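You operate a simulated robot arm through the tools that you are given. There is no shell and no other tool. Be economical: measure what you need, move in short steps, check, and stop when the job is done.

Carry out the task below with a simulated two-armed robot. There is one attempt and no reset: what you move stays moved.

Task
Plug the can light into dimmed outlet 3, then power up and bring it up full on fader 3.
Fine: push the plug home before the socket switch goes on; the desk goes on too; the other plugs stay.

Only the result counts: the job must be done as asked and must still hold three seconds after the hand-in. Knocking over, shifting, dropping, spilling or breaking anything else fails it.

Robot
Two 6-joint arms with fingered hands on one trunk, on a base that drives. Base frame: it is fixed to the floor where the robot stands at the start and does not move with it; the origin is under the middle of the robot, x ahead of it, y to its left, z up; the surface under the hand at the start is at about z = 900. Units: mm, degrees, N and s.
The left shoulder is at the start at [70, 191, 935], the right one opposite. Places, roughly: desk switch [700, 1400, 1000]; socket box [500, 400, 900]; socket switch [500, 700, 1000]. Payload 4.7 kg a hand.
The TCP of each hand is the grasp point between the finger pads, 36 mm short of the fingertips. In the tool frame z runs along the fingers and y along their closing line. Largest opening 120 mm; the body of the gripper starts 42 mm behind the TCP. The gripper is a hand of 5 fingers: y runs from the thumb to the fingers, the wrist lies at [-18, -113, -198] in the tool frame, and closing takes about 1.5 s.
Orientation is that of the tool frame in the base frame, as [roll, pitch, yaw] about the fixed x, y, z axes, in that order (R = Rz(yaw) Ry(pitch) Rx(roll)). With the fingers straight down and the wrist toward the robot, the tool's x, y and z point along [0, 1, 0], [1, 0, 0] and [0, 0, -1] of the base frame.

Tools
- The arms move only by the tool send_rows. It takes "left_series", "right_series" or both (then of equal length, played together; a hand with none holds still); each is a list of rows, each a list of 7 numbers: the shift along the tool's x, y, z in units of 30 mm (1.0 is 30 mm), then the turn, a rotation vector about the tool's x, y, z in units of 8 degrees (1.0 is 8 degrees), then the opening, from 0 (shut) to 1 (fully open). In form: [[tx, ty, tz, rx, ry, rz, gripper], ...]. A call has 1 to 12 rows; each row shifts and turns the commanded pose from where the row before left it, along the tool's axes as they then stand. A call with a number of a shift or a turn outside -1 to 1 is refused whole. Each row takes 0.2 s and may step no farther than 50 mm and 8.6 degrees from the row before; otherwise, or with a gripper value out of range, the whole call is refused. A pose out of reach is approached as far as the arm can. The call stops where the force on the tool passes 40 N (or 10 N more than at its start, if that is more) or the arm is blocked; 0.2 s more then pass. Each finger travels about 45 mm/s and halts on what it meets, pressing with about 25 N; the grip force reading is that of the motor and also rises with nothing between the fingers. The clock runs only during rows and for 0.2 s after the last one: add rows that do not move to give the fingers time. The reply holds the time, the measured pose of the TCP, the force on the tool along the base axes, the opening and the grip force, in the units named above and with some noise, with the torque about the TCP (base axes, N m) and any sound that the robot's microphone picked up.
- Cameras (640 x 400 px; columns grow to the right, rows downward): "scene" is now at [135, 38.8, 1206.5]; the picture's right is [0.42, -0.91, 0.00], its down [-0.13, -0.06, -0.99] and it looks along [0.90, 0.41, -0.14] (base axes); focal length 214 px, centre (320, 200). "left" rides on the left gripper at [-73, -91, -144] in its tool frame; the picture's right is [-0.80, -0.28, 0.52], its down [0.53, -0.73, 0.42] and it looks along [0.27, 0.62, 0.74] (tool axes); focal length 234 px, centre (320, 200). "right" rides on the right gripper at [73, -91, -143] in its tool frame; the picture's right is [-0.80, 0.28, -0.53], its down [-0.53, -0.73, 0.42] and it looks along [-0.27, 0.62, 0.74] (tool axes); focal length 234 px, centre (320, 200). There is no depth. A picture from a camera that has moved, and an enlarged one, comes with that camera's place and axes in the base frame and with its lens.
- snapshot(camera): a new picture of that camera. No time passes.
- slide_trunk(by): slides the trunk up (or, below 0, down) by that many mm; the arms and the scene camera ride with it, the base frame stays. It gives what a move gives, with no picture.
- steer(legs): drives the robot by 1 to 6 legs, each [ahead, left, turn to the left] in mm, mm and degrees, along the robot's own axes; the way and the turn of a leg run together, so that a leg with both is an arc; at most 1500 mm and 180 degrees a leg. The arms and the cameras ride along, it lands a little off, and it stops where it bumps. It gives what a move gives.
- hand_shape(shape, hand): the hand has 5 fingers and takes this shape, open, in about a second: jaw (thumb against the fingers, like two jaws); tri (thumb and two fingers); tip (a fingertip pinch); poke (one finger out to press); point (the index stretched); flat (the hand flat); cup (the hand cupped); fist (a fist). The gripper value then closes the fingers along that shape, each until it touches; the sizes above hold for jaw. It gives what a move gives, with no picture.
- turn_head(pan, tilt): turns the head with the scene camera to pan (to the left, within 86 degrees either way) and tilt (down, from -29 to 69), counted from straight ahead of the robot. It gives what a move gives.
- zoom(camera, box): a new picture of the part [left, top, right, bottom] of that camera's present view, enlarged. No time passes.
- close_job(): hands the job in; it is judged then, once.

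Go step by step. Nothing tells you exact positions but the pictures and the camera data: compare them with the known pose of the tool, close in by small moves and look again before you grip or let go. The budget is 120 turns and 88 pictures, counting those below and the enlarged ones. Unless the task says otherwise, let go and move clear before handing in, and close with one line.

The tools are called by a JSON object that holds its "name" and its "arguments". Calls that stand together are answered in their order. send_rows: Moves the arms, as the interface text tells. Its arguments: {"type":"object","properties":{"left_series":{"type":"array"},"right_series":{"type":"array"}},"required":[]} The other tools are called the same way: slide_trunk (by) slides the trunk up or down; hand_shape (shape, hand) gives the hand a shape; steer (legs) drives the base; turn_head (pan, tilt) turns the head that bears the scene camera; snapshot (camera) takes a picture; zoom (camera, box) takes an enlarged picture of a part of a camera's view; close_job () hands the job in.

At the start:

```text
clock: 0.0
left_tcp_pos: [406.8, 428.4, 1183.0]
left_tcp_rot: [-180.0, 0.0, 89.9]
left_wrist_force: [0.2, 0.3, 0.2]
left_moment: [0.01, -0.01, 0.01]
left_finger_gap: 119.7
left_finger_force: 0.1
left_shape: jaw
right_tcp_pos: [508.2, 63.0, 1395.5]
right_tcp_rot: [-179.9, 0.0, 89.9]
right_wrist_force: [0.4, -0.2, 0.0]
right_moment: [0.0, 0.03, -0.01]
right_finger_gap: 119.6
right_finger_force: 0.1
right_shape: jaw
trunk travel left (down, up): [-412.0, 528.0]
robot x, y, heading: [0.1, 1.0, -0.3]
head pan, tilt: [24.7, 8.0]
```

scene: 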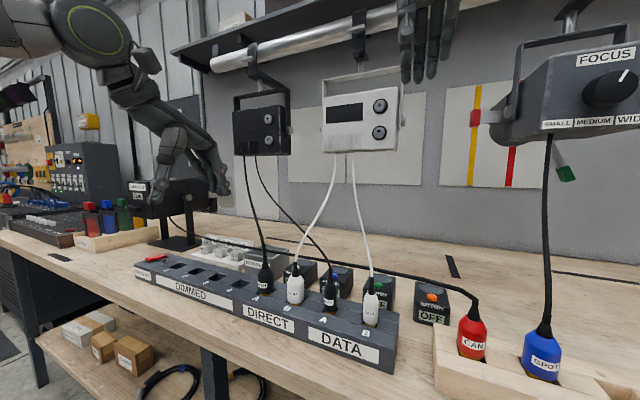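
right: 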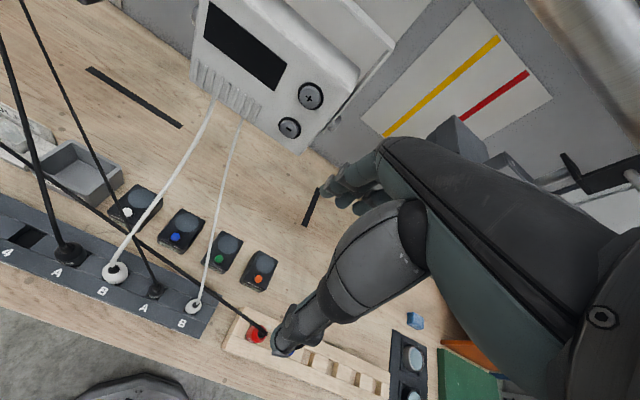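
left: 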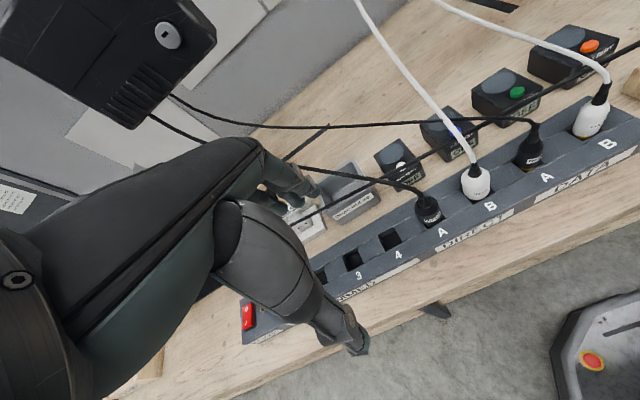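

I see the socket box with dimmed outlets 1–4 to the left, a red rocker at its far-left end, and the red CAN plug in a wooden holder to the right. I'll take closer looks first.

{"name": "zoom", "arguments": {"camera": "scene", "box": [400, 260, 640, 400]}}

{"name": "zoom", "arguments": {"camera": "scene", "box": [120, 230, 300, 340]}}

{"name": "zoom", "arguments": {"camera": "scene", "box": [0, 130, 200, 260]}}

{"name": "zoom", "arguments": {"camera": "right", "box": [180, 260, 400, 400]}}

```text
2.67 times, centred on (520, 330) of scene
camera zoom: at [135.0, 38.8, 1206.5], right [0.42, -0.91, 0.0], down [-0.13, -0.06, -0.99], along [0.9, 0.41, -0.14], focal length 572 px, centre (-213, -147)
```

zoom: 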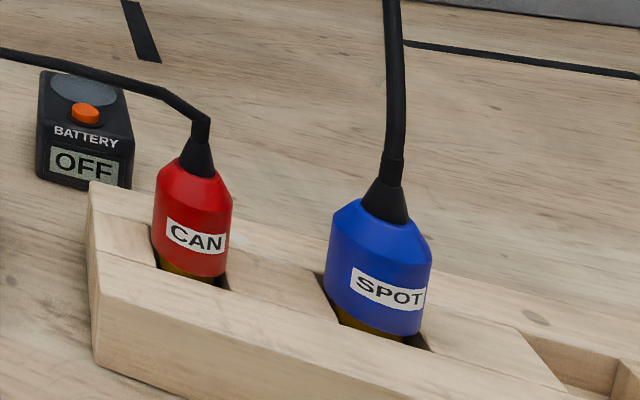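

```text
3.56 times, centred on (210, 285) of scene
camera zoom: at [135.0, 38.8, 1206.5], right [0.42, -0.91, 0.0], down [-0.13, -0.06, -0.99], along [0.9, 0.41, -0.14], focal length 763 px, centre (711, -102)
```

zoom: 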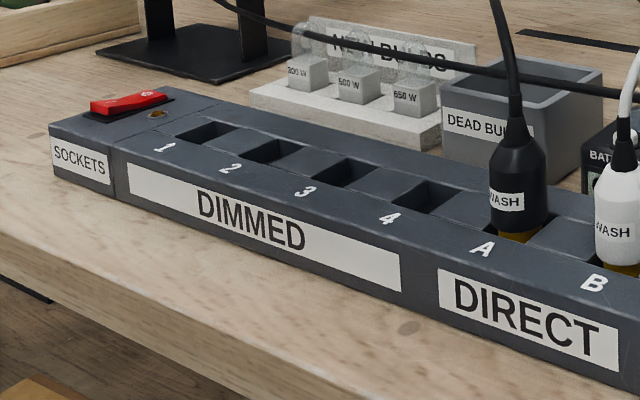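

```text
3.08 times, centred on (100, 195) of scene
camera zoom: at [135.0, 38.8, 1206.5], right [0.42, -0.91, 0.0], down [-0.13, -0.06, -0.99], along [0.9, 0.41, -0.14], focal length 660 px, centre (997, 215)
```

zoom: 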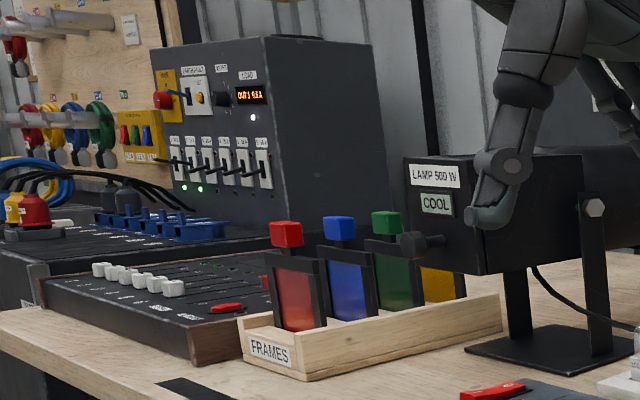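

```text
2.86 times, centred on (290, 330) of right
camera zoom: at [416.0, 136.1, 1538.1], right [0.28, -0.8, 0.53], down [-0.73, -0.53, -0.42], along [0.62, -0.27, -0.74], focal length 669 px, centre (406, -171)
```

zoom: 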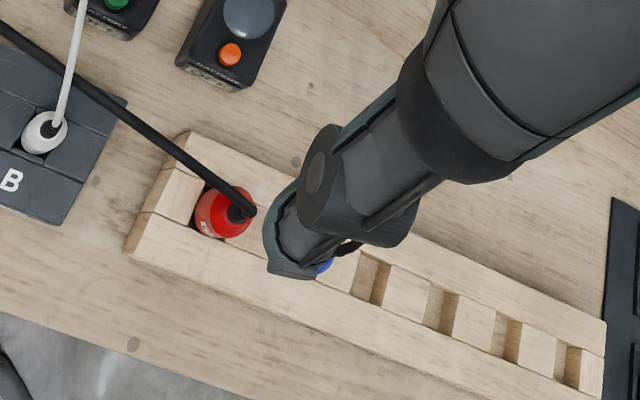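

The CAN plug triangulates to about (482, -47, 960) and outlet 3 to about (482, 475, 945). Next I check how its cable runs past the hanging cords.

{"name": "zoom", "arguments": {"camera": "scene", "box": [230, 220, 400, 330]}}

{"name": "zoom", "arguments": {"camera": "right", "box": [0, 100, 260, 360]}}

{"name": "zoom", "arguments": {"camera": "left", "box": [230, 40, 640, 360]}}

```text
3.64 times, centred on (315, 275) of scene
camera zoom: at [135.0, 38.8, 1206.5], right [0.42, -0.91, 0.0], down [-0.13, -0.06, -0.99], along [0.9, 0.41, -0.14], focal length 780 px, centre (338, -73)
```

zoom: 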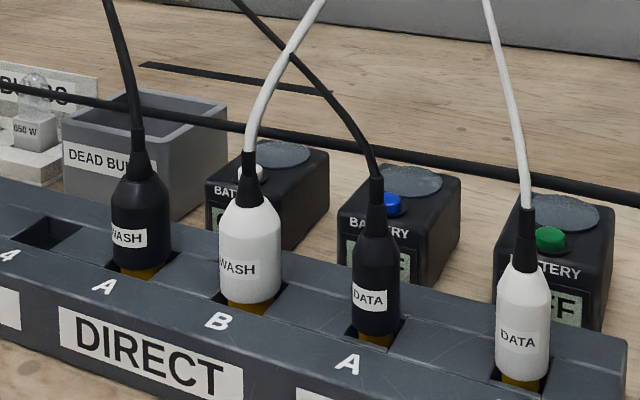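

```text
1.54 times, centred on (130, 230) of right
camera zoom: at [416.0, 136.1, 1538.1], right [0.28, -0.8, 0.53], down [-0.73, -0.53, -0.42], along [0.62, -0.27, -0.74], focal length 360 px, centre (612, 154)
```

zoom: 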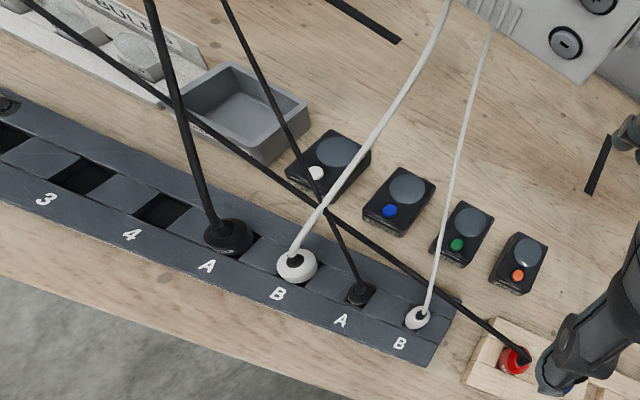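

```text
1.25 times, centred on (435, 200) of left
camera zoom: at [314.5, 356.7, 1328.2], right [-0.28, -0.8, -0.52], down [-0.73, 0.53, -0.42], along [0.62, 0.27, -0.74], focal length 293 px, centre (176, 200)
```

zoom: 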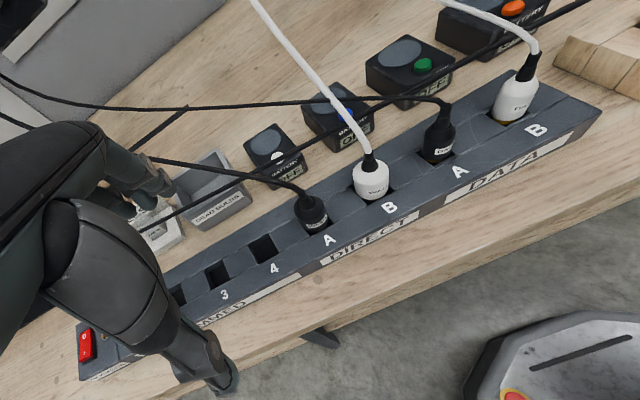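

The CAN plug body spans roughly z 940–996 and its cable leaves toward the lamp behind the hanging cords, so I'll carry the plug in front of them with the left hand. First I reposition the base so the left hand can reach the plug.

{"name": "steer", "arguments": {"legs": [[-364, 0, 0], [0, -355, 0.3]]}}

{"name": "turn_head", "arguments": {"pan": 15, "tilt": 15}}

```text
clock: 4.2
left_tcp_pos: [43.3, 70.1, 1183.1]
left_tcp_rot: [-179.9, 0.1, 89.9]
left_wrist_force: [-0.1, -0.7, 0.9]
left_moment: [0.0, 0.01, -0.01]
left_finger_gap: 119.6
left_finger_force: 0.1
left_shape: jaw
right_tcp_pos: [146.3, -293.8, 1394.8]
right_tcp_rot: [-180.0, 0.0, 90.1]
right_wrist_force: [0.0, -0.6, 0.0]
right_moment: [0.03, -0.02, -0.02]
right_finger_gap: 119.6
right_finger_force: 0.0
right_shape: jaw
trunk travel left (down, up): [-412.0, 528.0]
robot x, y, heading: [-363.6, -358.0, -0.2]
head pan, tilt: [24.7, 8.0]
```

```text
clock: 4.9
left_tcp_pos: [42.9, 69.0, 1185.3]
left_tcp_rot: [-179.9, 0.0, 89.9]
left_wrist_force: [-1.0, -0.2, 0.1]
left_moment: [-0.02, -0.03, -0.01]
left_finger_gap: 119.7
left_finger_force: 0.1
left_shape: jaw
right_tcp_pos: [145.8, -294.1, 1394.7]
right_tcp_rot: [180.0, 0.0, 90.1]
right_wrist_force: [-0.2, -0.4, 0.3]
right_moment: [0.01, -0.03, 0.02]
right_finger_gap: 120.1
right_finger_force: 0.0
right_shape: jaw
trunk travel left (down, up): [-412.0, 528.0]
robot x, y, heading: [-361.4, -356.0, -0.1]
head pan, tilt: [15.0, 15.0]
```

The base is in place. Now I bring the left hand over the plug at travel height.

{"name": "send_rows", "arguments": {"left_series": [[-0.33, 1, 0, 0, 0, 0, 0.8], [-0.33, 1, 0, 0, 0, 0, 0.8], [-0.33, 1, 0, 0, 0, 0, 0.8], [-0.33, 1, 0, 0, 0, 0, 0.8], [-0.33, 1, 0, 0, 0, 0, 0.8], [-0.33, 1, 0, 0, 0, 0, 0.8], [-0.33, 1, 0, 0, 0, 0, 0.8], [-0.33, 1, 0, 0, 0, 0, 0.8], [-0.33, 1, 0, 0, 0, 0, 0.8], [-0.33, 1, 0, 0, 0, 0, 0.8], [-0.33, 1, 0, 0, 0, 0, 0.8], [-0.33, 1, 0, 0, 0, 0, 0.8]]}}

{"name": "send_rows", "arguments": {"left_series": [[0, 0.9, 0.5, 0, 0, 0, 0.8], [0, 0.9, 0.5, 0, 0, 0, 0.8], [0, 0.87, 0.5, 0, 0, 0, 0.8], [0, 0, 0.8, 0, 0, 0, 0.8], [0, 0, 0, 0, 0, 0, 0.8]]}}

{"name": "snapshot", "arguments": {"camera": "left"}}

{"name": "snapshot", "arguments": {"camera": "scene"}}

```text
clock: 7.5
left_tcp_pos: [195.0, 129.6, 1070.4]
left_tcp_rot: [179.9, 0.0, 89.9]
left_wrist_force: [0.4, 0.4, 0.0]
left_moment: [0.01, 0.01, -0.02]
left_finger_gap: 96.4
left_finger_force: 0.0
left_shape: jaw
left hand out of reach, approached as far as the arm can: row 1, 2, 3, 4, 5, 6, 7, 8, 9, 10, 11, 12
right_tcp_pos: [145.7, -293.6, 1394.5]
right_tcp_rot: [180.0, 0.0, 90.1]
right_wrist_force: [0.2, -0.3, -0.2]
right_moment: [0.04, 0.0, 0.03]
right_finger_gap: 119.5
right_finger_force: 0.1
right_shape: jaw
trunk travel left (down, up): [-412.0, 528.0]
robot x, y, heading: [-360.4, -359.3, -0.0]
head pan, tilt: [15.0, 15.0]
```

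```text
clock: 8.7
left_tcp_pos: [230.9, 155.5, 987.9]
left_tcp_rot: [-180.0, 0.1, 90.0]
left_wrist_force: [0.5, -0.3, -0.1]
left_moment: [-0.02, 0.01, -0.01]
left_finger_gap: 96.2
left_finger_force: 0.0
left_shape: jaw
left hand out of reach, approached as far as the arm can: row 1, 2, 3
right_tcp_pos: [145.3, -294.3, 1396.3]
right_tcp_rot: [180.0, 0.0, 90.1]
right_wrist_force: [-0.6, -0.1, 0.3]
right_moment: [0.02, -0.01, -0.02]
right_finger_gap: 119.7
right_finger_force: 0.0
right_shape: jaw
trunk travel left (down, up): [-412.0, 528.0]
robot x, y, heading: [-363.1, -360.4, -0.2]
head pan, tilt: [15.0, 15.0]
```

```text
77 pictures are left
camera left: at [139.0, 84.9, 1132.3], right [-0.28, -0.8, -0.53], down [-0.73, 0.53, -0.42], along [0.62, 0.27, -0.74], focal length 234 px, centre (320, 200)
```

left: 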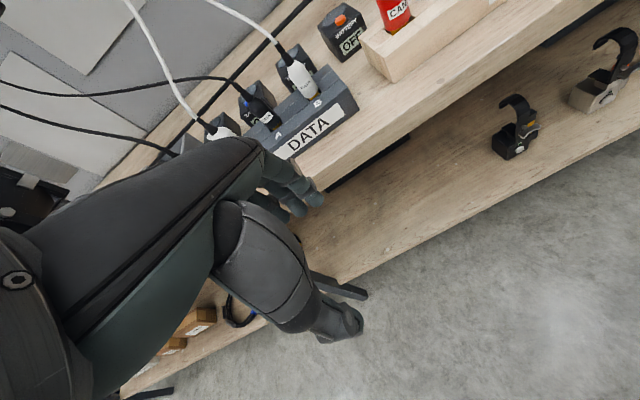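

```text
76 pictures are left
camera scene: at [-221.1, -333.5, 1195.2], right [0.26, -0.97, 0.0], down [-0.25, -0.07, -0.97], along [0.93, 0.25, -0.26], focal length 214 px, centre (320, 200)
```

scene: 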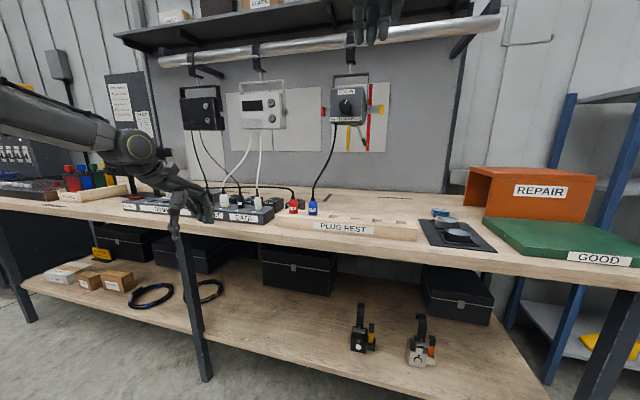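

That motion was limited by reach (the shoulder sits low). I'll raise the trunk so that the hand comes down over the plug by the trunk.

{"name": "slide_trunk", "arguments": {"by": 190}}

{"name": "send_rows", "arguments": {"left_series": [[-0.8, 1, 0, 0, 0, 0, 0.8], [-0.8, 1, 0, 0, 0, 0, 0.8], [-0.8, 1, 0, 0, 0, 0, 0.8], [-0.8, 1, 0, 0, 0, 0, 0.8], [-0.8, 1, 0, 0, 0, 0, 0.8], [-0.8, 1, 0, 0, 0, 0, 0.8], [-0.8, 1, 0, 0, 0, 0, 0.8], [-0.8, 1, 0, 0, 0, 0, 0.8], [0, 0, 0, 0, 0, 0, 0.8]]}}

```text
clock: 10.8
left_tcp_pos: [231.0, 156.8, 1178.3]
left_tcp_rot: [-179.9, 0.1, 90.0]
left_wrist_force: [-0.5, 0.2, 0.0]
left_moment: [0.03, 0.03, 0.01]
left_finger_gap: 96.3
left_finger_force: 0.1
left_shape: jaw
right_tcp_pos: [147.0, -294.4, 1583.6]
right_tcp_rot: [-179.9, 0.0, 90.0]
right_wrist_force: [-0.3, 0.5, -0.3]
right_moment: [0.02, 0.01, 0.03]
right_finger_gap: 119.7
right_finger_force: 0.2
right_shape: jaw
trunk travel left (down, up): [-602.0, 338.0]
robot x, y, heading: [-360.2, -356.0, -0.2]
head pan, tilt: [15.0, 15.0]
```

```text
clock: 12.8
left_tcp_pos: [223.6, 133.6, 1155.7]
left_tcp_rot: [-179.9, 0.1, 90.0]
left_wrist_force: [-0.1, -0.1, 0.2]
left_moment: [-0.02, 0.0, 0.02]
left_finger_gap: 96.2
left_finger_force: 0.0
left_shape: jaw
left hand out of reach, approached as far as the arm can: row 1, 2, 3, 4, 5, 6, 7, 8
right_tcp_pos: [145.0, -294.4, 1584.6]
right_tcp_rot: [180.0, 0.0, 90.1]
right_wrist_force: [-1.0, 0.4, -0.5]
right_moment: [-0.01, 0.0, -0.01]
right_finger_gap: 119.7
right_finger_force: 0.1
right_shape: jaw
trunk travel left (down, up): [-602.0, 338.0]
robot x, y, heading: [-363.1, -354.9, -0.0]
head pan, tilt: [15.0, 15.0]
```

The arm is stuck near a limit; I'll test small outward moves at this clear height to learn which directions open up.

{"name": "send_rows", "arguments": {"left_series": [[0, 0, 1, 0, 0, 0, 0.8], [0, 0, 1, 0, 0, 0, 0.8], [0, 0.5, 0.5, 0, 0, 0, 0.8], [0, 1, 0, 0, 0, 0, 0.8], [0, 1, 0, 0, 0, 0, 0.8], [0, 1, 0, 0, 0, 0, 0.8]]}}

```text
clock: 14.2
left_tcp_pos: [253.6, 179.8, 1080.4]
left_tcp_rot: [180.0, 0.0, 89.9]
left_wrist_force: [-0.4, 1.0, -0.8]
left_moment: [-0.01, 0.0, 0.01]
left_finger_gap: 95.9
left_finger_force: 0.2
left_shape: jaw
left hand out of reach, approached as far as the arm can: row 3, 4, 5, 6
right_tcp_pos: [145.8, -293.3, 1584.4]
right_tcp_rot: [180.0, 0.0, 90.1]
right_wrist_force: [-0.2, 0.4, 0.1]
right_moment: [0.01, -0.02, 0.03]
right_finger_gap: 119.5
right_finger_force: 0.1
right_shape: jaw
trunk travel left (down, up): [-602.0, 338.0]
robot x, y, heading: [-361.0, -356.2, 0.0]
head pan, tilt: [15.0, 15.0]
```

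Trend suggests a hole in the inner workspace; I'll extend radially outward first and then swing inward at full radius.

{"name": "send_rows", "arguments": {"left_series": [[0.8, 0.8, 0, 0, 0, 0, 0.8], [0.8, 0.8, 0, 0, 0, 0, 0.8], [0.8, 0.8, 0, 0, 0, 0, 0.8], [0.6, 0.8, 0, 0, 0, 0, 0.8], [0, 0.5, 0, 0, 0, 0, 0.8], [0, 0, 0, 0, 0, 0, 0.8]]}}

```text
clock: 15.6
left_tcp_pos: [261.1, 247.3, 1095.8]
left_tcp_rot: [180.0, -0.1, 90.0]
left_wrist_force: [-0.4, 1.0, 0.2]
left_moment: [0.01, -0.03, 0.02]
left_finger_gap: 96.3
left_finger_force: 0.0
left_shape: jaw
left hand out of reach, approached as far as the arm can: row 1, 2, 3, 4, 5
right_tcp_pos: [145.3, -294.1, 1584.8]
right_tcp_rot: [180.0, 0.0, 90.1]
right_wrist_force: [-0.3, -0.5, 0.2]
right_moment: [0.0, -0.01, 0.0]
right_finger_gap: 119.9
right_finger_force: 0.1
right_shape: jaw
trunk travel left (down, up): [-602.0, 338.0]
robot x, y, heading: [-362.2, -360.8, 0.2]
head pan, tilt: [15.0, 15.0]
```

I'll look at the arm's posture before going on.

{"name": "turn_head", "arguments": {"pan": 45, "tilt": 25}}

{"name": "snapshot", "arguments": {"camera": "scene"}}

```text
clock: 16.6
left_tcp_pos: [260.8, 246.3, 1097.5]
left_tcp_rot: [180.0, -0.1, 90.1]
left_wrist_force: [1.0, -0.5, -0.4]
left_moment: [0.01, 0.02, 0.03]
left_finger_gap: 96.2
left_finger_force: 0.1
left_shape: jaw
right_tcp_pos: [146.1, -293.8, 1585.0]
right_tcp_rot: [-179.9, 0.0, 90.1]
right_wrist_force: [-0.5, 0.3, 0.1]
right_moment: [0.0, -0.02, 0.01]
right_finger_gap: 119.7
right_finger_force: 0.1
right_shape: jaw
trunk travel left (down, up): [-602.0, 338.0]
robot x, y, heading: [-361.8, -358.7, -0.1]
head pan, tilt: [45.0, 25.0]
```

```text
75 pictures are left
camera scene: at [-245.8, -292.3, 1368.9], right [0.71, -0.71, 0.0], down [-0.3, -0.3, -0.91], along [0.64, 0.64, -0.42], focal length 214 px, centre (320, 200)
```

scene: 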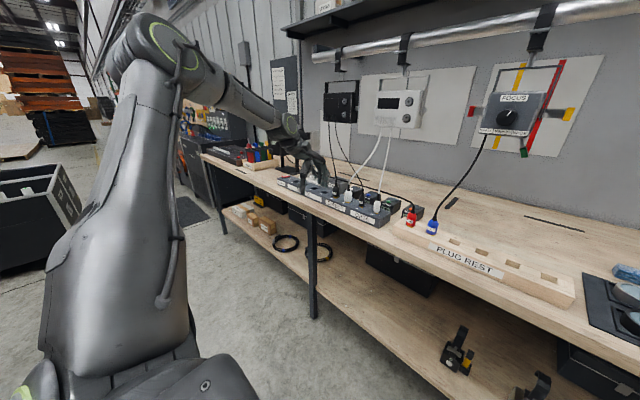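

The arm isn't fully extended, so a wrist limit seems involved. I'll try turning the hand's yaw a bit and extending.

{"name": "send_rows", "arguments": {"left_series": [[0, 0, 0, 0, 0, -1, 0.8], [0, 0, 0, 0, 0, -1, 0.8], [0, 0, 0, 0, 0, -1, 0.8], [0, 0, 0, 0, 0, 0, 0.8], [0, 1, 0, 0, 0, 0, 0.8], [0, 1, 0, 0, 0, 0, 0.8], [0, 1, 0, 0, 0, 0, 0.8], [0, 0, 0, 0, 0, 0, 0.8]]}}

```text
clock: 18.4
left_tcp_pos: [282.7, 303.7, 1097.9]
left_tcp_rot: [179.8, 0.1, 113.8]
left_wrist_force: [-0.1, 0.0, 0.1]
left_moment: [0.01, 0.02, 0.0]
left_finger_gap: 96.0
left_finger_force: 0.1
left_shape: jaw
left hand out of reach, approached as far as the arm can: row 5, 6, 7
right_tcp_pos: [145.9, -294.2, 1584.3]
right_tcp_rot: [-180.0, 0.0, 90.1]
right_wrist_force: [-0.2, -0.3, 1.2]
right_moment: [-0.04, 0.01, -0.01]
right_finger_gap: 119.6
right_finger_force: 0.0
right_shape: jaw
trunk travel left (down, up): [-602.0, 338.0]
robot x, y, heading: [-359.2, -362.2, 0.4]
head pan, tilt: [45.0, 25.0]
```

The left arm seems stuck in an elbow-out posture; the right arm starts in a more inboard one. I'll shift the base so the plug lies 20° to the right and use the right arm.

{"name": "steer", "arguments": {"legs": [[0, 620, -0.3]]}}

{"name": "send_rows", "arguments": {"right_series": [[-0.7, 0.7, 0.8, 0, 0, 0, 0.8], [-0.7, 0.7, 0.8, 0, 0, 0, 0.8], [-0.7, 0.7, 0.8, 0, 0, 0, 0.8], [-0.7, 0.7, 0.8, 0, 0, 0, 0.8], [-0.7, 0.7, 0.8, 0, 0, 0, 0.8], [-0.7, 0.7, 0.8, 0, 0, 0, 0.8]]}}

```text
clock: 21.7
left_tcp_pos: [282.2, 889.6, 1099.0]
left_tcp_rot: [179.9, 0.1, 113.9]
left_wrist_force: [0.0, -0.1, 0.5]
left_moment: [0.01, -0.04, 0.01]
left_finger_gap: 96.2
left_finger_force: 0.0
left_shape: jaw
right_tcp_pos: [147.2, 291.1, 1585.0]
right_tcp_rot: [-179.9, 0.0, 89.9]
right_wrist_force: [0.4, -0.7, -0.6]
right_moment: [0.0, 0.01, -0.03]
right_finger_gap: 119.7
right_finger_force: 0.1
right_shape: jaw
trunk travel left (down, up): [-602.0, 338.0]
robot x, y, heading: [-359.5, 227.0, -0.2]
head pan, tilt: [45.0, 25.0]
```

```text
clock: 23.1
left_tcp_pos: [283.4, 888.8, 1098.3]
left_tcp_rot: [180.0, 0.0, 113.8]
left_wrist_force: [1.1, -0.8, -0.7]
left_moment: [0.0, 0.05, -0.01]
left_finger_gap: 96.0
left_finger_force: 0.0
left_shape: jaw
right_tcp_pos: [320.7, 190.5, 1507.5]
right_tcp_rot: [-179.9, 0.0, 89.8]
right_wrist_force: [-0.3, -0.6, -0.1]
right_moment: [-0.01, 0.04, 0.03]
right_finger_gap: 96.8
right_finger_force: 0.1
right_shape: jaw
right hand out of reach, approached as far as the arm can: row 1, 2, 3, 4, 5, 6
trunk travel left (down, up): [-602.0, 338.0]
robot x, y, heading: [-364.6, 229.8, 0.2]
head pan, tilt: [45.0, 25.0]
```

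The right arm slides outward along the edge of that inner hole. I'll keep extending it forward, then lower.

{"name": "send_rows", "arguments": {"right_series": [[-0.3, 1, 0, 0, 0, 0, 0.8], [-0.3, 1, 0, 0, 0, 0, 0.8], [-0.6, 0.7, 0.5, 0, 0, 0, 0.8], [-0.6, 0.6, 0.8, 0, 0, 0, 0.8], [-0.6, 0, 1, 0, 0, 0, 0.8], [-0.6, 0, 1, 0, 0, 0, 0.8], [-0.6, 0, 1, 0, 0, 0, 0.8], [-0.6, 0, 1, 0, 0, 0, 0.8], [-0.6, 0, 1, 0, 0, 0, 0.8]]}}

```text
clock: 25.1
left_tcp_pos: [282.5, 888.5, 1099.2]
left_tcp_rot: [-180.0, -0.1, 113.9]
left_wrist_force: [-0.5, -1.2, -0.1]
left_moment: [0.0, 0.01, -0.02]
left_finger_gap: 96.4
left_finger_force: 0.1
left_shape: jaw
right_tcp_pos: [482.6, 50.9, 1353.0]
right_tcp_rot: [-179.9, -0.1, 90.0]
right_wrist_force: [0.1, -0.6, -0.1]
right_moment: [0.04, 0.01, 0.02]
right_finger_gap: 96.0
right_finger_force: 0.0
right_shape: jaw
right hand out of reach, approached as far as the arm can: row 1, 2, 5, 6, 7, 8, 9
trunk travel left (down, up): [-602.0, 338.0]
robot x, y, heading: [-357.6, 226.3, -0.2]
head pan, tilt: [45.0, 25.0]
```

The right arm now reaches. Next I align it over the plug in y and lower relative to the trunk.

{"name": "send_rows", "arguments": {"right_series": [[-0.8, 0, 0.5, 0, 0, 0, 0.8], [-0.8, 0, 0.5, 0, 0, 0, 0.8], [-0.8, 0, 0.5, 0, 0, 0, 0.8], [-0.8, 0, 0.5, 0, 0, 0, 0.8], [0, 0, 1, 0, 0, 0, 0.8], [0, 0, 1, 0, 0, 0, 0.8], [0, 0, 1, 0, 0, 0, 0.8], [0, 0, 0, 0, 0, 0, 0.8]]}}

{"name": "snapshot", "arguments": {"camera": "right"}}

{"name": "turn_head", "arguments": {"pan": -10, "tilt": 25}}

{"name": "snapshot", "arguments": {"camera": "scene"}}

```text
clock: 26.9
left_tcp_pos: [283.2, 888.4, 1098.9]
left_tcp_rot: [179.9, 0.1, 113.8]
left_wrist_force: [-0.9, -0.2, -0.3]
left_moment: [-0.02, -0.02, -0.02]
left_finger_gap: 96.4
left_finger_force: 0.1
left_shape: jaw
right_tcp_pos: [541.8, -45.7, 1235.8]
right_tcp_rot: [-179.9, 0.0, 89.9]
right_wrist_force: [0.4, 0.5, 0.3]
right_moment: [0.0, -0.04, -0.03]
right_finger_gap: 96.4
right_finger_force: 0.1
right_shape: jaw
right hand out of reach, approached as far as the arm can: row 1, 2, 3, 4, 5, 6, 7
trunk travel left (down, up): [-602.0, 338.0]
robot x, y, heading: [-365.5, 225.9, -0.1]
head pan, tilt: [45.0, 25.0]
```

```text
74 pictures are left
camera right: at [450.2, 27.9, 1378.7], right [0.28, -0.8, 0.52], down [-0.73, -0.53, -0.42], along [0.62, -0.27, -0.74], focal length 234 px, centre (320, 200)
```

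right: 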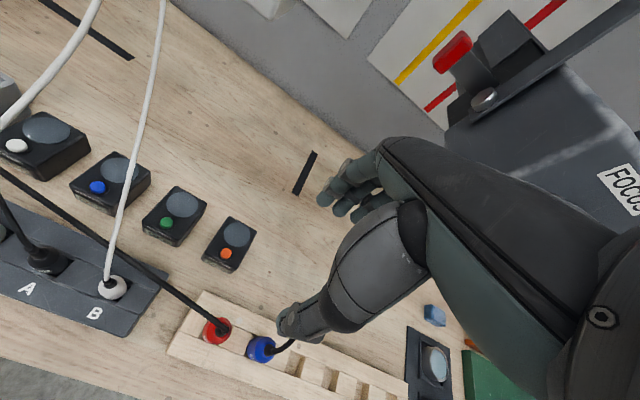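

```text
clock: 28.1
left_tcp_pos: [283.1, 888.8, 1099.2]
left_tcp_rot: [179.9, 0.1, 113.9]
left_wrist_force: [-0.8, -0.2, -0.6]
left_moment: [-0.03, 0.01, 0.0]
left_finger_gap: 96.2
left_finger_force: 0.0
left_shape: jaw
right_tcp_pos: [541.6, -46.4, 1234.3]
right_tcp_rot: [-179.8, 0.0, 89.9]
right_wrist_force: [0.5, 0.3, -0.4]
right_moment: [-0.01, -0.02, -0.04]
right_finger_gap: 96.4
right_finger_force: 0.2
right_shape: jaw
trunk travel left (down, up): [-602.0, 338.0]
robot x, y, heading: [-363.4, 229.5, -0.4]
head pan, tilt: [-10.0, 25.0]
```

```text
73 pictures are left
camera scene: at [-219.9, 213.5, 1368.9], right [-0.17, -0.98, 0.0], down [-0.42, 0.07, -0.91], along [0.89, -0.16, -0.42], focal length 214 px, centre (320, 200)
```

scene: 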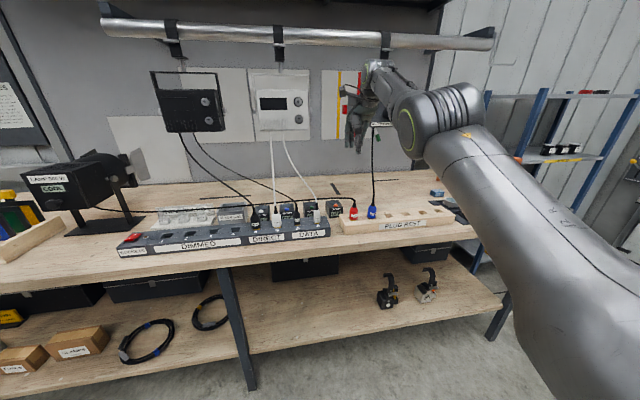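

The hand is over the plug's y but about 60 mm too far forward, so I'll back the base and lower by the trunk partway, then look.

{"name": "steer", "arguments": {"legs": [[-68, 0, 0.3]]}}

{"name": "slide_trunk", "arguments": {"by": -135}}

{"name": "snapshot", "arguments": {"camera": "right"}}

{"name": "snapshot", "arguments": {"camera": "scene"}}

```text
clock: 29.1
left_tcp_pos: [214.3, 892.7, 1098.8]
left_tcp_rot: [-180.0, -0.1, 114.2]
left_wrist_force: [-0.9, 0.7, -0.1]
left_moment: [0.0, 0.04, 0.01]
left_finger_gap: 96.2
left_finger_force: 0.0
left_shape: jaw
right_tcp_pos: [478.9, -40.4, 1233.0]
right_tcp_rot: [-179.6, -0.1, 90.2]
right_wrist_force: [-0.4, 0.4, 0.8]
right_moment: [0.02, -0.02, 0.0]
right_finger_gap: 96.0
right_finger_force: 0.0
right_shape: jaw
trunk travel left (down, up): [-602.0, 338.0]
robot x, y, heading: [-431.0, 226.6, -0.2]
head pan, tilt: [-10.0, 25.0]
```

```text
clock: 30.8
left_tcp_pos: [212.7, 891.1, 964.2]
left_tcp_rot: [179.9, 0.1, 114.2]
left_wrist_force: [0.2, 0.0, 0.2]
left_moment: [0.01, 0.01, 0.0]
left_finger_gap: 96.3
left_finger_force: 0.2
left_shape: jaw
right_tcp_pos: [476.3, -41.1, 1100.3]
right_tcp_rot: [-179.9, 0.0, 90.1]
right_wrist_force: [0.1, 0.2, 0.2]
right_moment: [0.01, -0.02, 0.03]
right_finger_gap: 96.4
right_finger_force: 0.1
right_shape: jaw
trunk travel left (down, up): [-467.0, 473.0]
robot x, y, heading: [-429.1, 227.5, 0.2]
head pan, tilt: [-10.0, 25.0]
```

```text
72 pictures are left
camera right: at [384.9, 31.7, 1243.5], right [0.28, -0.8, 0.52], down [-0.73, -0.54, -0.42], along [0.62, -0.26, -0.74], focal length 234 px, centre (320, 200)
```

right: 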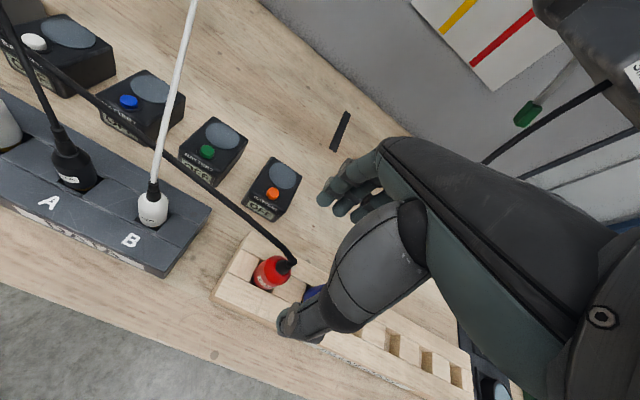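

```text
71 pictures are left
camera scene: at [-286.9, 213.9, 1234.0], right [-0.17, -0.99, 0.0], down [-0.42, 0.07, -0.91], along [0.89, -0.15, -0.42], focal length 214 px, centre (320, 200)
```

scene: 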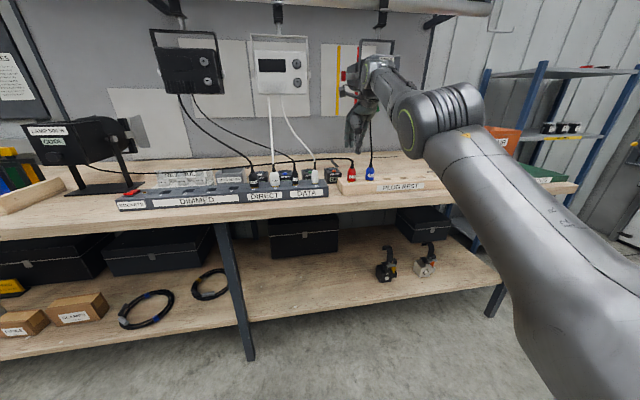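

Zooming in on the plug from both cameras to refine its position.

{"name": "zoom", "arguments": {"camera": "right", "box": [210, 210, 370, 310]}}

{"name": "zoom", "arguments": {"camera": "scene", "box": [310, 110, 430, 200]}}

```text
4.00 times, centred on (290, 260) of right
camera zoom: at [384.9, 31.7, 1243.5], right [0.28, -0.8, 0.52], down [-0.73, -0.54, -0.42], along [0.62, -0.26, -0.74], focal length 937 px, centre (440, -40)
```

zoom: 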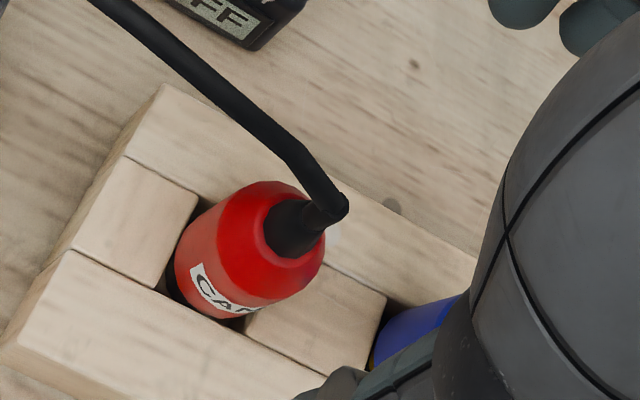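

```text
4.44 times, centred on (370, 155) of scene
camera zoom: at [-286.9, 213.9, 1234.0], right [-0.17, -0.99, 0.0], down [-0.42, 0.07, -0.91], along [0.89, -0.15, -0.42], focal length 953 px, centre (98, 400)
```

zoom: 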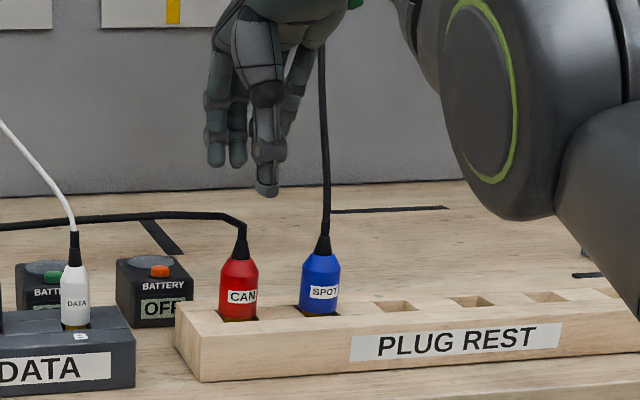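

Plug is at about (482, -44), body z 940–996, and the rest's top is at about z 944. I'll center the hand and lower to about TCP z 1010, then look.

{"name": "send_rows", "arguments": {"right_series": [[-0.1, 0.17, 0, 0, 0, 0, 0.8], [0, 0, 0, 0, 0, 0, 0.8]]}}

{"name": "slide_trunk", "arguments": {"by": -88}}

{"name": "zoom", "arguments": {"camera": "right", "box": [200, 190, 400, 330]}}

{"name": "zoom", "arguments": {"camera": "scene", "box": [310, 70, 430, 160]}}

```text
clock: 31.4
left_tcp_pos: [212.8, 893.4, 964.5]
left_tcp_rot: [179.8, 0.0, 114.1]
left_wrist_force: [0.4, -0.3, 0.1]
left_moment: [0.0, -0.01, 0.02]
left_finger_gap: 96.0
left_finger_force: 0.0
left_shape: jaw
right_tcp_pos: [477.4, -43.6, 1098.4]
right_tcp_rot: [-179.9, 0.0, 90.3]
right_wrist_force: [0.1, -0.2, 0.0]
right_moment: [0.01, -0.02, -0.02]
right_finger_gap: 96.1
right_finger_force: 0.2
right_shape: jaw
right hand out of reach, approached as far as the arm can: row 1
trunk travel left (down, up): [-467.0, 473.0]
robot x, y, heading: [-426.5, 225.6, 0.3]
head pan, tilt: [-10.0, 25.0]
```

```text
clock: 32.6
left_tcp_pos: [212.5, 893.1, 875.6]
left_tcp_rot: [179.9, 0.1, 114.2]
left_wrist_force: [-0.4, 0.7, -0.1]
left_moment: [0.03, 0.0, 0.03]
left_finger_gap: 96.2
left_finger_force: 0.0
left_shape: jaw
right_tcp_pos: [477.5, -44.2, 1010.9]
right_tcp_rot: [-180.0, -0.1, 90.2]
right_wrist_force: [-0.5, 0.5, -0.3]
right_moment: [0.01, -0.01, 0.02]
right_finger_gap: 95.9
right_finger_force: 0.0
right_shape: jaw
trunk travel left (down, up): [-379.0, 561.0]
robot x, y, heading: [-426.1, 226.6, 0.4]
head pan, tilt: [-10.0, 25.0]
```

```text
2.86 times, centred on (300, 260) of right
camera zoom: at [385.7, 28.6, 1154.2], right [0.28, -0.8, 0.52], down [-0.73, -0.54, -0.42], along [0.62, -0.26, -0.74], focal length 669 px, centre (377, 29)
```

zoom: 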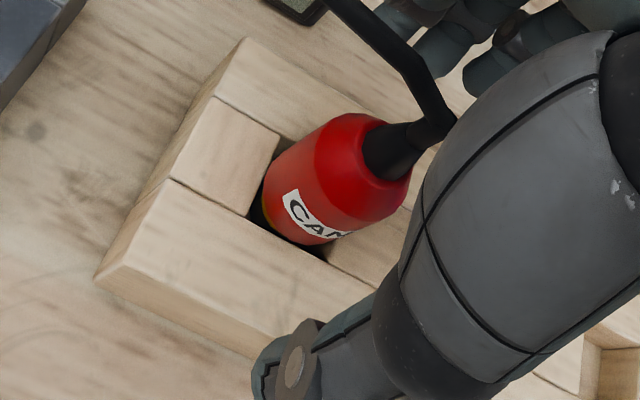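

```text
4.44 times, centred on (370, 115) of scene
camera zoom: at [-286.9, 213.9, 1146.0], right [-0.17, -0.99, 0.0], down [-0.42, 0.07, -0.91], along [0.89, -0.15, -0.42], focal length 953 px, centre (98, 578)
```

zoom: 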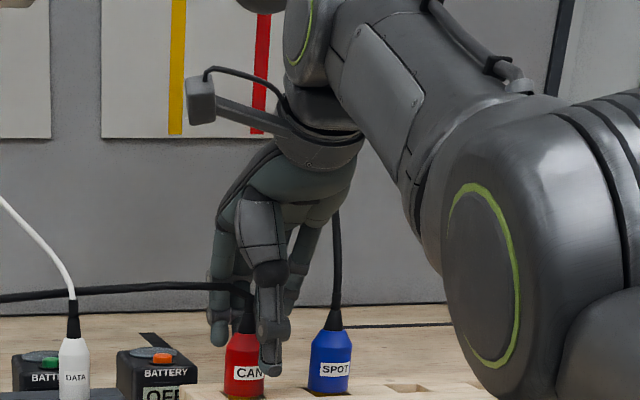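

Hand brackets the plug well with the cable passing clear to the side. I'll lower to z≈986 and close.

{"name": "slide_trunk", "arguments": {"by": -24}}

{"name": "send_rows", "arguments": {"right_series": [[0, 0, 0, 0, 0, 0, 0.5], [0, 0, 0, 0, 0, 0, 0.4], [0, 0, 0, 0, 0, 0, 0.3], [0, 0, 0, 0, 0, 0, 0.2], [0, 0, 0, 0, 0, 0, 0.2], [0, 0, 0, 0, 0, 0, 0.2], [0, 0, 0, 0, 0, 0, 0.2]]}}

{"name": "zoom", "arguments": {"camera": "right", "box": [200, 190, 400, 330]}}

{"name": "zoom", "arguments": {"camera": "scene", "box": [310, 70, 430, 160]}}

```text
clock: 33.3
left_tcp_pos: [211.6, 892.7, 853.2]
left_tcp_rot: [179.8, 0.1, 114.1]
left_wrist_force: [0.1, -0.2, 0.4]
left_moment: [0.03, 0.01, 0.0]
left_finger_gap: 96.4
left_finger_force: 0.0
left_shape: jaw
right_tcp_pos: [477.0, -43.2, 987.0]
right_tcp_rot: [-179.9, 0.1, 90.2]
right_wrist_force: [-0.9, -0.5, 0.3]
right_moment: [0.01, 0.01, 0.01]
right_finger_gap: 96.2
right_finger_force: 0.1
right_shape: jaw
trunk travel left (down, up): [-355.0, 585.0]
robot x, y, heading: [-428.9, 229.9, 0.5]
head pan, tilt: [-10.0, 25.0]
```

```text
clock: 34.9
left_tcp_pos: [212.5, 893.5, 852.7]
left_tcp_rot: [179.8, 0.1, 114.1]
left_wrist_force: [-0.7, 0.5, -0.6]
left_moment: [0.0, 0.01, 0.02]
left_finger_gap: 96.2
left_finger_force: 0.1
left_shape: jaw
right_tcp_pos: [475.9, -44.1, 986.0]
right_tcp_rot: [-179.7, 0.0, 90.2]
right_wrist_force: [-0.1, -0.8, 0.5]
right_moment: [0.02, -0.01, 0.01]
right_finger_gap: 26.6
right_finger_force: 25.3
right_shape: jaw
trunk travel left (down, up): [-355.0, 585.0]
robot x, y, heading: [-429.1, 226.2, 0.4]
head pan, tilt: [-10.0, 25.0]
```

```text
2.86 times, centred on (300, 260) of right
camera zoom: at [386.1, 28.7, 1129.7], right [0.28, -0.8, 0.52], down [-0.73, -0.54, -0.42], along [0.62, -0.26, -0.74], focal length 669 px, centre (377, 29)
```

zoom: 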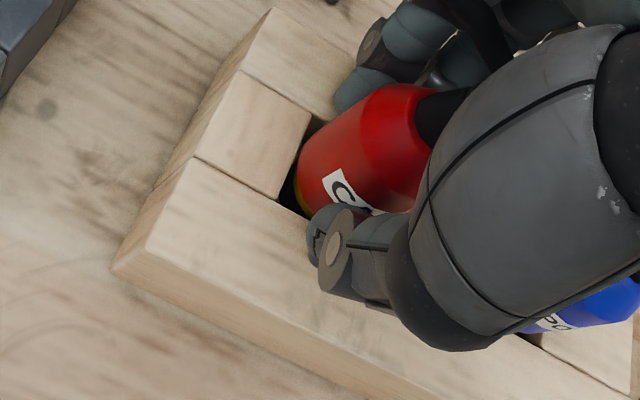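

```text
4.44 times, centred on (370, 115) of scene
camera zoom: at [-286.5, 214.0, 1121.9], right [-0.17, -0.99, 0.0], down [-0.42, 0.07, -0.91], along [0.89, -0.15, -0.42], focal length 953 px, centre (98, 578)
```

zoom: 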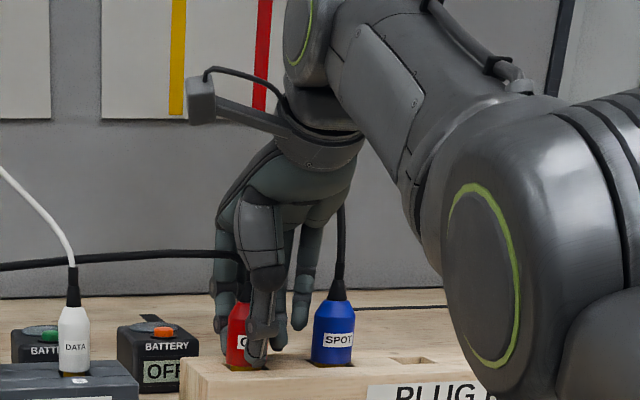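

Gap reads 26.6, close to the commanded 24, so I check whether it is truly holding by commanding tighter.

{"name": "send_rows", "arguments": {"right_series": [[0, 0, 0, 0, 0, 0, 0], [0, 0, 0, 0, 0, 0, 0], [0, 0, 0, 0, 0, 0, 0], [0, 0, 0, 0, 0, 0, 0]]}}

{"name": "zoom", "arguments": {"camera": "right", "box": [200, 190, 400, 330]}}

```text
clock: 35.9
left_tcp_pos: [212.7, 893.3, 852.3]
left_tcp_rot: [179.9, 0.1, 114.2]
left_wrist_force: [0.3, -0.2, -0.7]
left_moment: [-0.02, -0.01, 0.0]
left_finger_gap: 96.4
left_finger_force: 0.1
left_shape: jaw
right_tcp_pos: [477.5, -44.0, 985.5]
right_tcp_rot: [-179.9, 0.0, 90.1]
right_wrist_force: [-0.6, -0.7, -0.2]
right_moment: [0.02, 0.01, 0.02]
right_finger_gap: 26.5
right_finger_force: 25.4
right_shape: jaw
trunk travel left (down, up): [-355.0, 585.0]
robot x, y, heading: [-426.4, 227.4, 0.4]
head pan, tilt: [-10.0, 25.0]
```

```text
2.86 times, centred on (300, 260) of right
camera zoom: at [386.1, 28.7, 1129.7], right [0.28, -0.8, 0.52], down [-0.73, -0.54, -0.42], along [0.62, -0.26, -0.74], focal length 669 px, centre (377, 29)
```

zoom: 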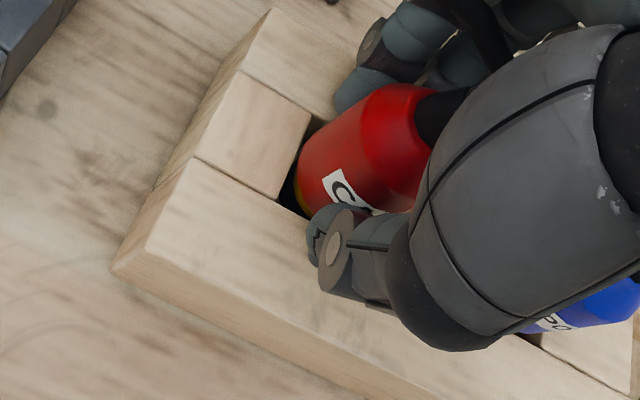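

It is gripped (gap steady at 26.5). I'll lift 60 mm and look.

{"name": "slide_trunk", "arguments": {"by": 60}}

{"name": "snapshot", "arguments": {"camera": "right"}}

{"name": "zoom", "arguments": {"camera": "scene", "box": [310, 90, 430, 180]}}

```text
clock: 36.9
left_tcp_pos: [213.1, 893.1, 910.8]
left_tcp_rot: [180.0, 0.1, 114.1]
left_wrist_force: [1.0, 0.0, 0.1]
left_moment: [0.02, -0.01, 0.01]
left_finger_gap: 96.0
left_finger_force: 0.1
left_shape: jaw
right_tcp_pos: [478.2, -43.4, 1045.5]
right_tcp_rot: [-179.7, 0.0, 90.2]
right_wrist_force: [0.3, 0.5, -1.0]
right_moment: [-0.03, -0.01, 0.0]
right_finger_gap: 26.5
right_finger_force: 25.2
right_shape: jaw
trunk travel left (down, up): [-415.0, 525.0]
robot x, y, heading: [-425.9, 229.6, 0.5]
head pan, tilt: [-10.0, 25.0]
```

```text
63 pictures are left
camera right: at [386.6, 28.8, 1189.2], right [0.28, -0.8, 0.52], down [-0.73, -0.54, -0.42], along [0.62, -0.26, -0.74], focal length 234 px, centre (320, 200)
```

right: 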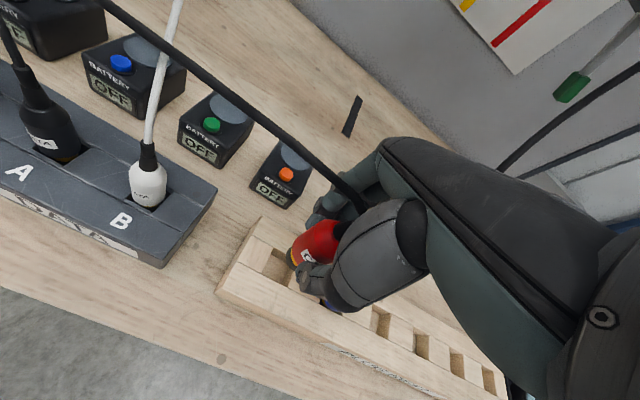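

```text
4.44 times, centred on (370, 135) of scene
camera zoom: at [-286.0, 214.1, 1181.8], right [-0.17, -0.99, 0.0], down [-0.42, 0.07, -0.91], along [0.89, -0.15, -0.42], focal length 953 px, centre (98, 489)
```

zoom: 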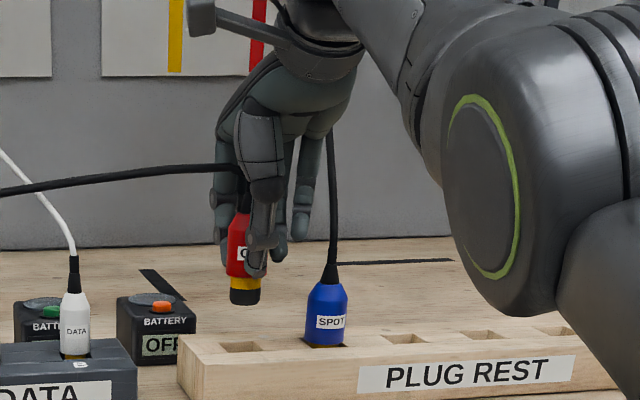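

The plug is out with about 61 mm below the TCP. I'll raise a bit, back off 100 mm, and go left in stages, checking the cable against the hanging cords.

{"name": "slide_trunk", "arguments": {"by": 45}}

{"name": "steer", "arguments": {"legs": [[-100, 0, -0.4], [0, 150, 0]]}}

{"name": "turn_head", "arguments": {"pan": 0, "tilt": 25}}

{"name": "snapshot", "arguments": {"camera": "scene"}}

```text
clock: 37.8
left_tcp_pos: [213.3, 892.1, 956.6]
left_tcp_rot: [180.0, 0.0, 114.0]
left_wrist_force: [-0.1, -1.0, -0.8]
left_moment: [-0.01, -0.02, 0.02]
left_finger_gap: 96.2
left_finger_force: 0.1
left_shape: jaw
right_tcp_pos: [477.2, -43.1, 1090.2]
right_tcp_rot: [-179.8, 0.0, 90.2]
right_wrist_force: [-0.4, -0.1, -1.6]
right_moment: [0.03, 0.03, 0.02]
right_finger_gap: 26.4
right_finger_force: 25.2
right_shape: jaw
trunk travel left (down, up): [-460.0, 480.0]
robot x, y, heading: [-429.3, 227.0, 0.2]
head pan, tilt: [-10.0, 25.0]
```

```text
clock: 39.9
left_tcp_pos: [114.9, 1038.4, 957.1]
left_tcp_rot: [179.9, 0.1, 113.8]
left_wrist_force: [0.0, 0.3, 0.1]
left_moment: [-0.02, -0.01, -0.03]
left_finger_gap: 95.9
left_finger_force: 0.0
left_shape: jaw
right_tcp_pos: [373.8, 101.3, 1090.9]
right_tcp_rot: [-179.8, 0.1, 89.9]
right_wrist_force: [-0.2, 0.0, -1.1]
right_moment: [-0.02, -0.02, 0.01]
right_finger_gap: 26.3
right_finger_force: 25.0
right_shape: jaw
trunk travel left (down, up): [-460.0, 480.0]
robot x, y, heading: [-530.1, 377.1, -0.1]
head pan, tilt: [-10.0, 25.0]
```

```text
clock: 40.6
left_tcp_pos: [116.2, 1039.1, 956.6]
left_tcp_rot: [179.9, 0.2, 113.8]
left_wrist_force: [0.3, -0.5, -0.3]
left_moment: [-0.02, 0.0, -0.01]
left_finger_gap: 96.1
left_finger_force: 0.0
left_shape: jaw
right_tcp_pos: [374.9, 101.5, 1091.4]
right_tcp_rot: [-179.8, 0.0, 90.0]
right_wrist_force: [0.3, -0.4, -0.9]
right_moment: [-0.01, 0.02, 0.0]
right_finger_gap: 26.2
right_finger_force: 24.8
right_shape: jaw
trunk travel left (down, up): [-460.0, 480.0]
robot x, y, heading: [-529.6, 378.2, -0.2]
head pan, tilt: [0.0, 25.0]
```

```text
61 pictures are left
camera scene: at [-386.6, 379.3, 1226.9], right [0.0, -1.0, 0.0], down [-0.42, 0.0, -0.91], along [0.91, 0.0, -0.42], focal length 214 px, centre (320, 200)
```

scene: 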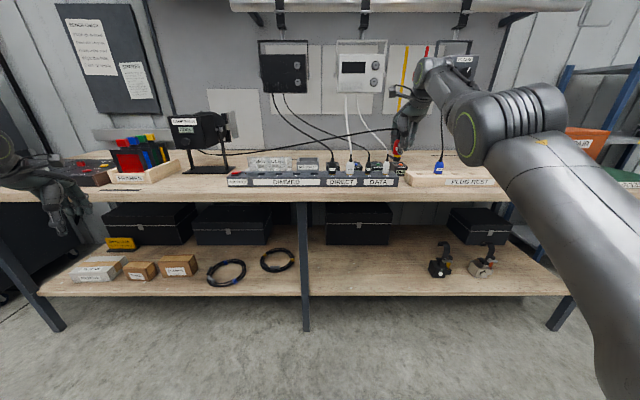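

The cable follows freely with no force. Continuing left to outlet 3's y.

{"name": "steer", "arguments": {"legs": [[0, 374, 0.2]]}}

{"name": "turn_head", "arguments": {"pan": -10, "tilt": 25}}

{"name": "snapshot", "arguments": {"camera": "right"}}

{"name": "snapshot", "arguments": {"camera": "scene"}}

```text
clock: 43.0
left_tcp_pos: [114.9, 1408.2, 956.5]
left_tcp_rot: [179.9, 0.1, 113.9]
left_wrist_force: [0.2, 0.3, -0.3]
left_moment: [-0.04, 0.0, 0.0]
left_finger_gap: 96.3
left_finger_force: 0.0
left_shape: jaw
right_tcp_pos: [375.4, 471.6, 1091.1]
right_tcp_rot: [-179.8, -0.1, 90.0]
right_wrist_force: [-0.1, -0.7, -1.5]
right_moment: [0.01, 0.02, 0.01]
right_finger_gap: 26.2
right_finger_force: 24.7
right_shape: jaw
trunk travel left (down, up): [-460.0, 480.0]
robot x, y, heading: [-527.9, 749.7, -0.0]
head pan, tilt: [0.0, 25.0]
```

```text
clock: 43.7
left_tcp_pos: [113.6, 1407.6, 957.3]
left_tcp_rot: [179.8, 0.2, 113.9]
left_wrist_force: [-0.7, 0.1, 0.2]
left_moment: [0.02, -0.01, 0.02]
left_finger_gap: 96.1
left_finger_force: 0.0
left_shape: jaw
right_tcp_pos: [373.8, 470.1, 1090.8]
right_tcp_rot: [-179.8, 0.0, 90.0]
right_wrist_force: [0.7, -0.7, -1.3]
right_moment: [0.02, 0.0, -0.02]
right_finger_gap: 26.5
right_finger_force: 25.0
right_shape: jaw
trunk travel left (down, up): [-460.0, 480.0]
robot x, y, heading: [-529.5, 746.1, 0.0]
head pan, tilt: [-10.0, 25.0]
```

```text
60 pictures are left
camera right: at [284.2, 543.2, 1234.4], right [0.28, -0.8, 0.52], down [-0.73, -0.53, -0.42], along [0.62, -0.27, -0.74], focal length 234 px, centre (320, 200)
```

right: 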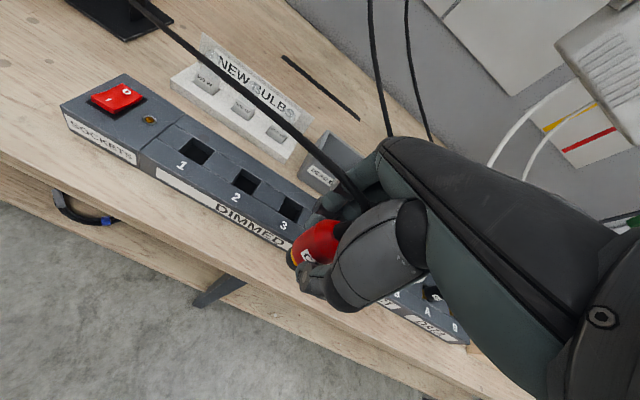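

```text
59 pictures are left
camera scene: at [-387.8, 731.3, 1226.9], right [-0.17, -0.98, 0.0], down [-0.42, 0.07, -0.91], along [0.89, -0.16, -0.42], focal length 214 px, centre (320, 200)
```

scene: 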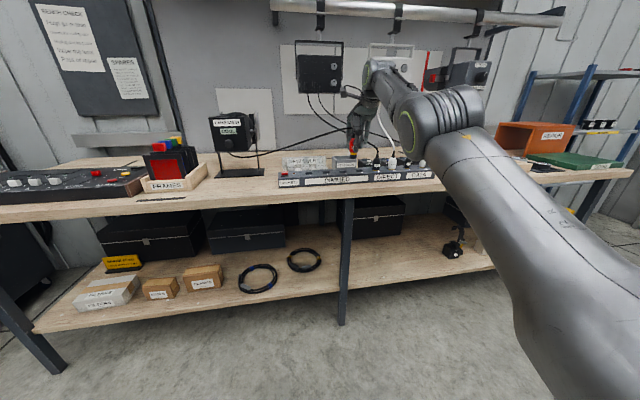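

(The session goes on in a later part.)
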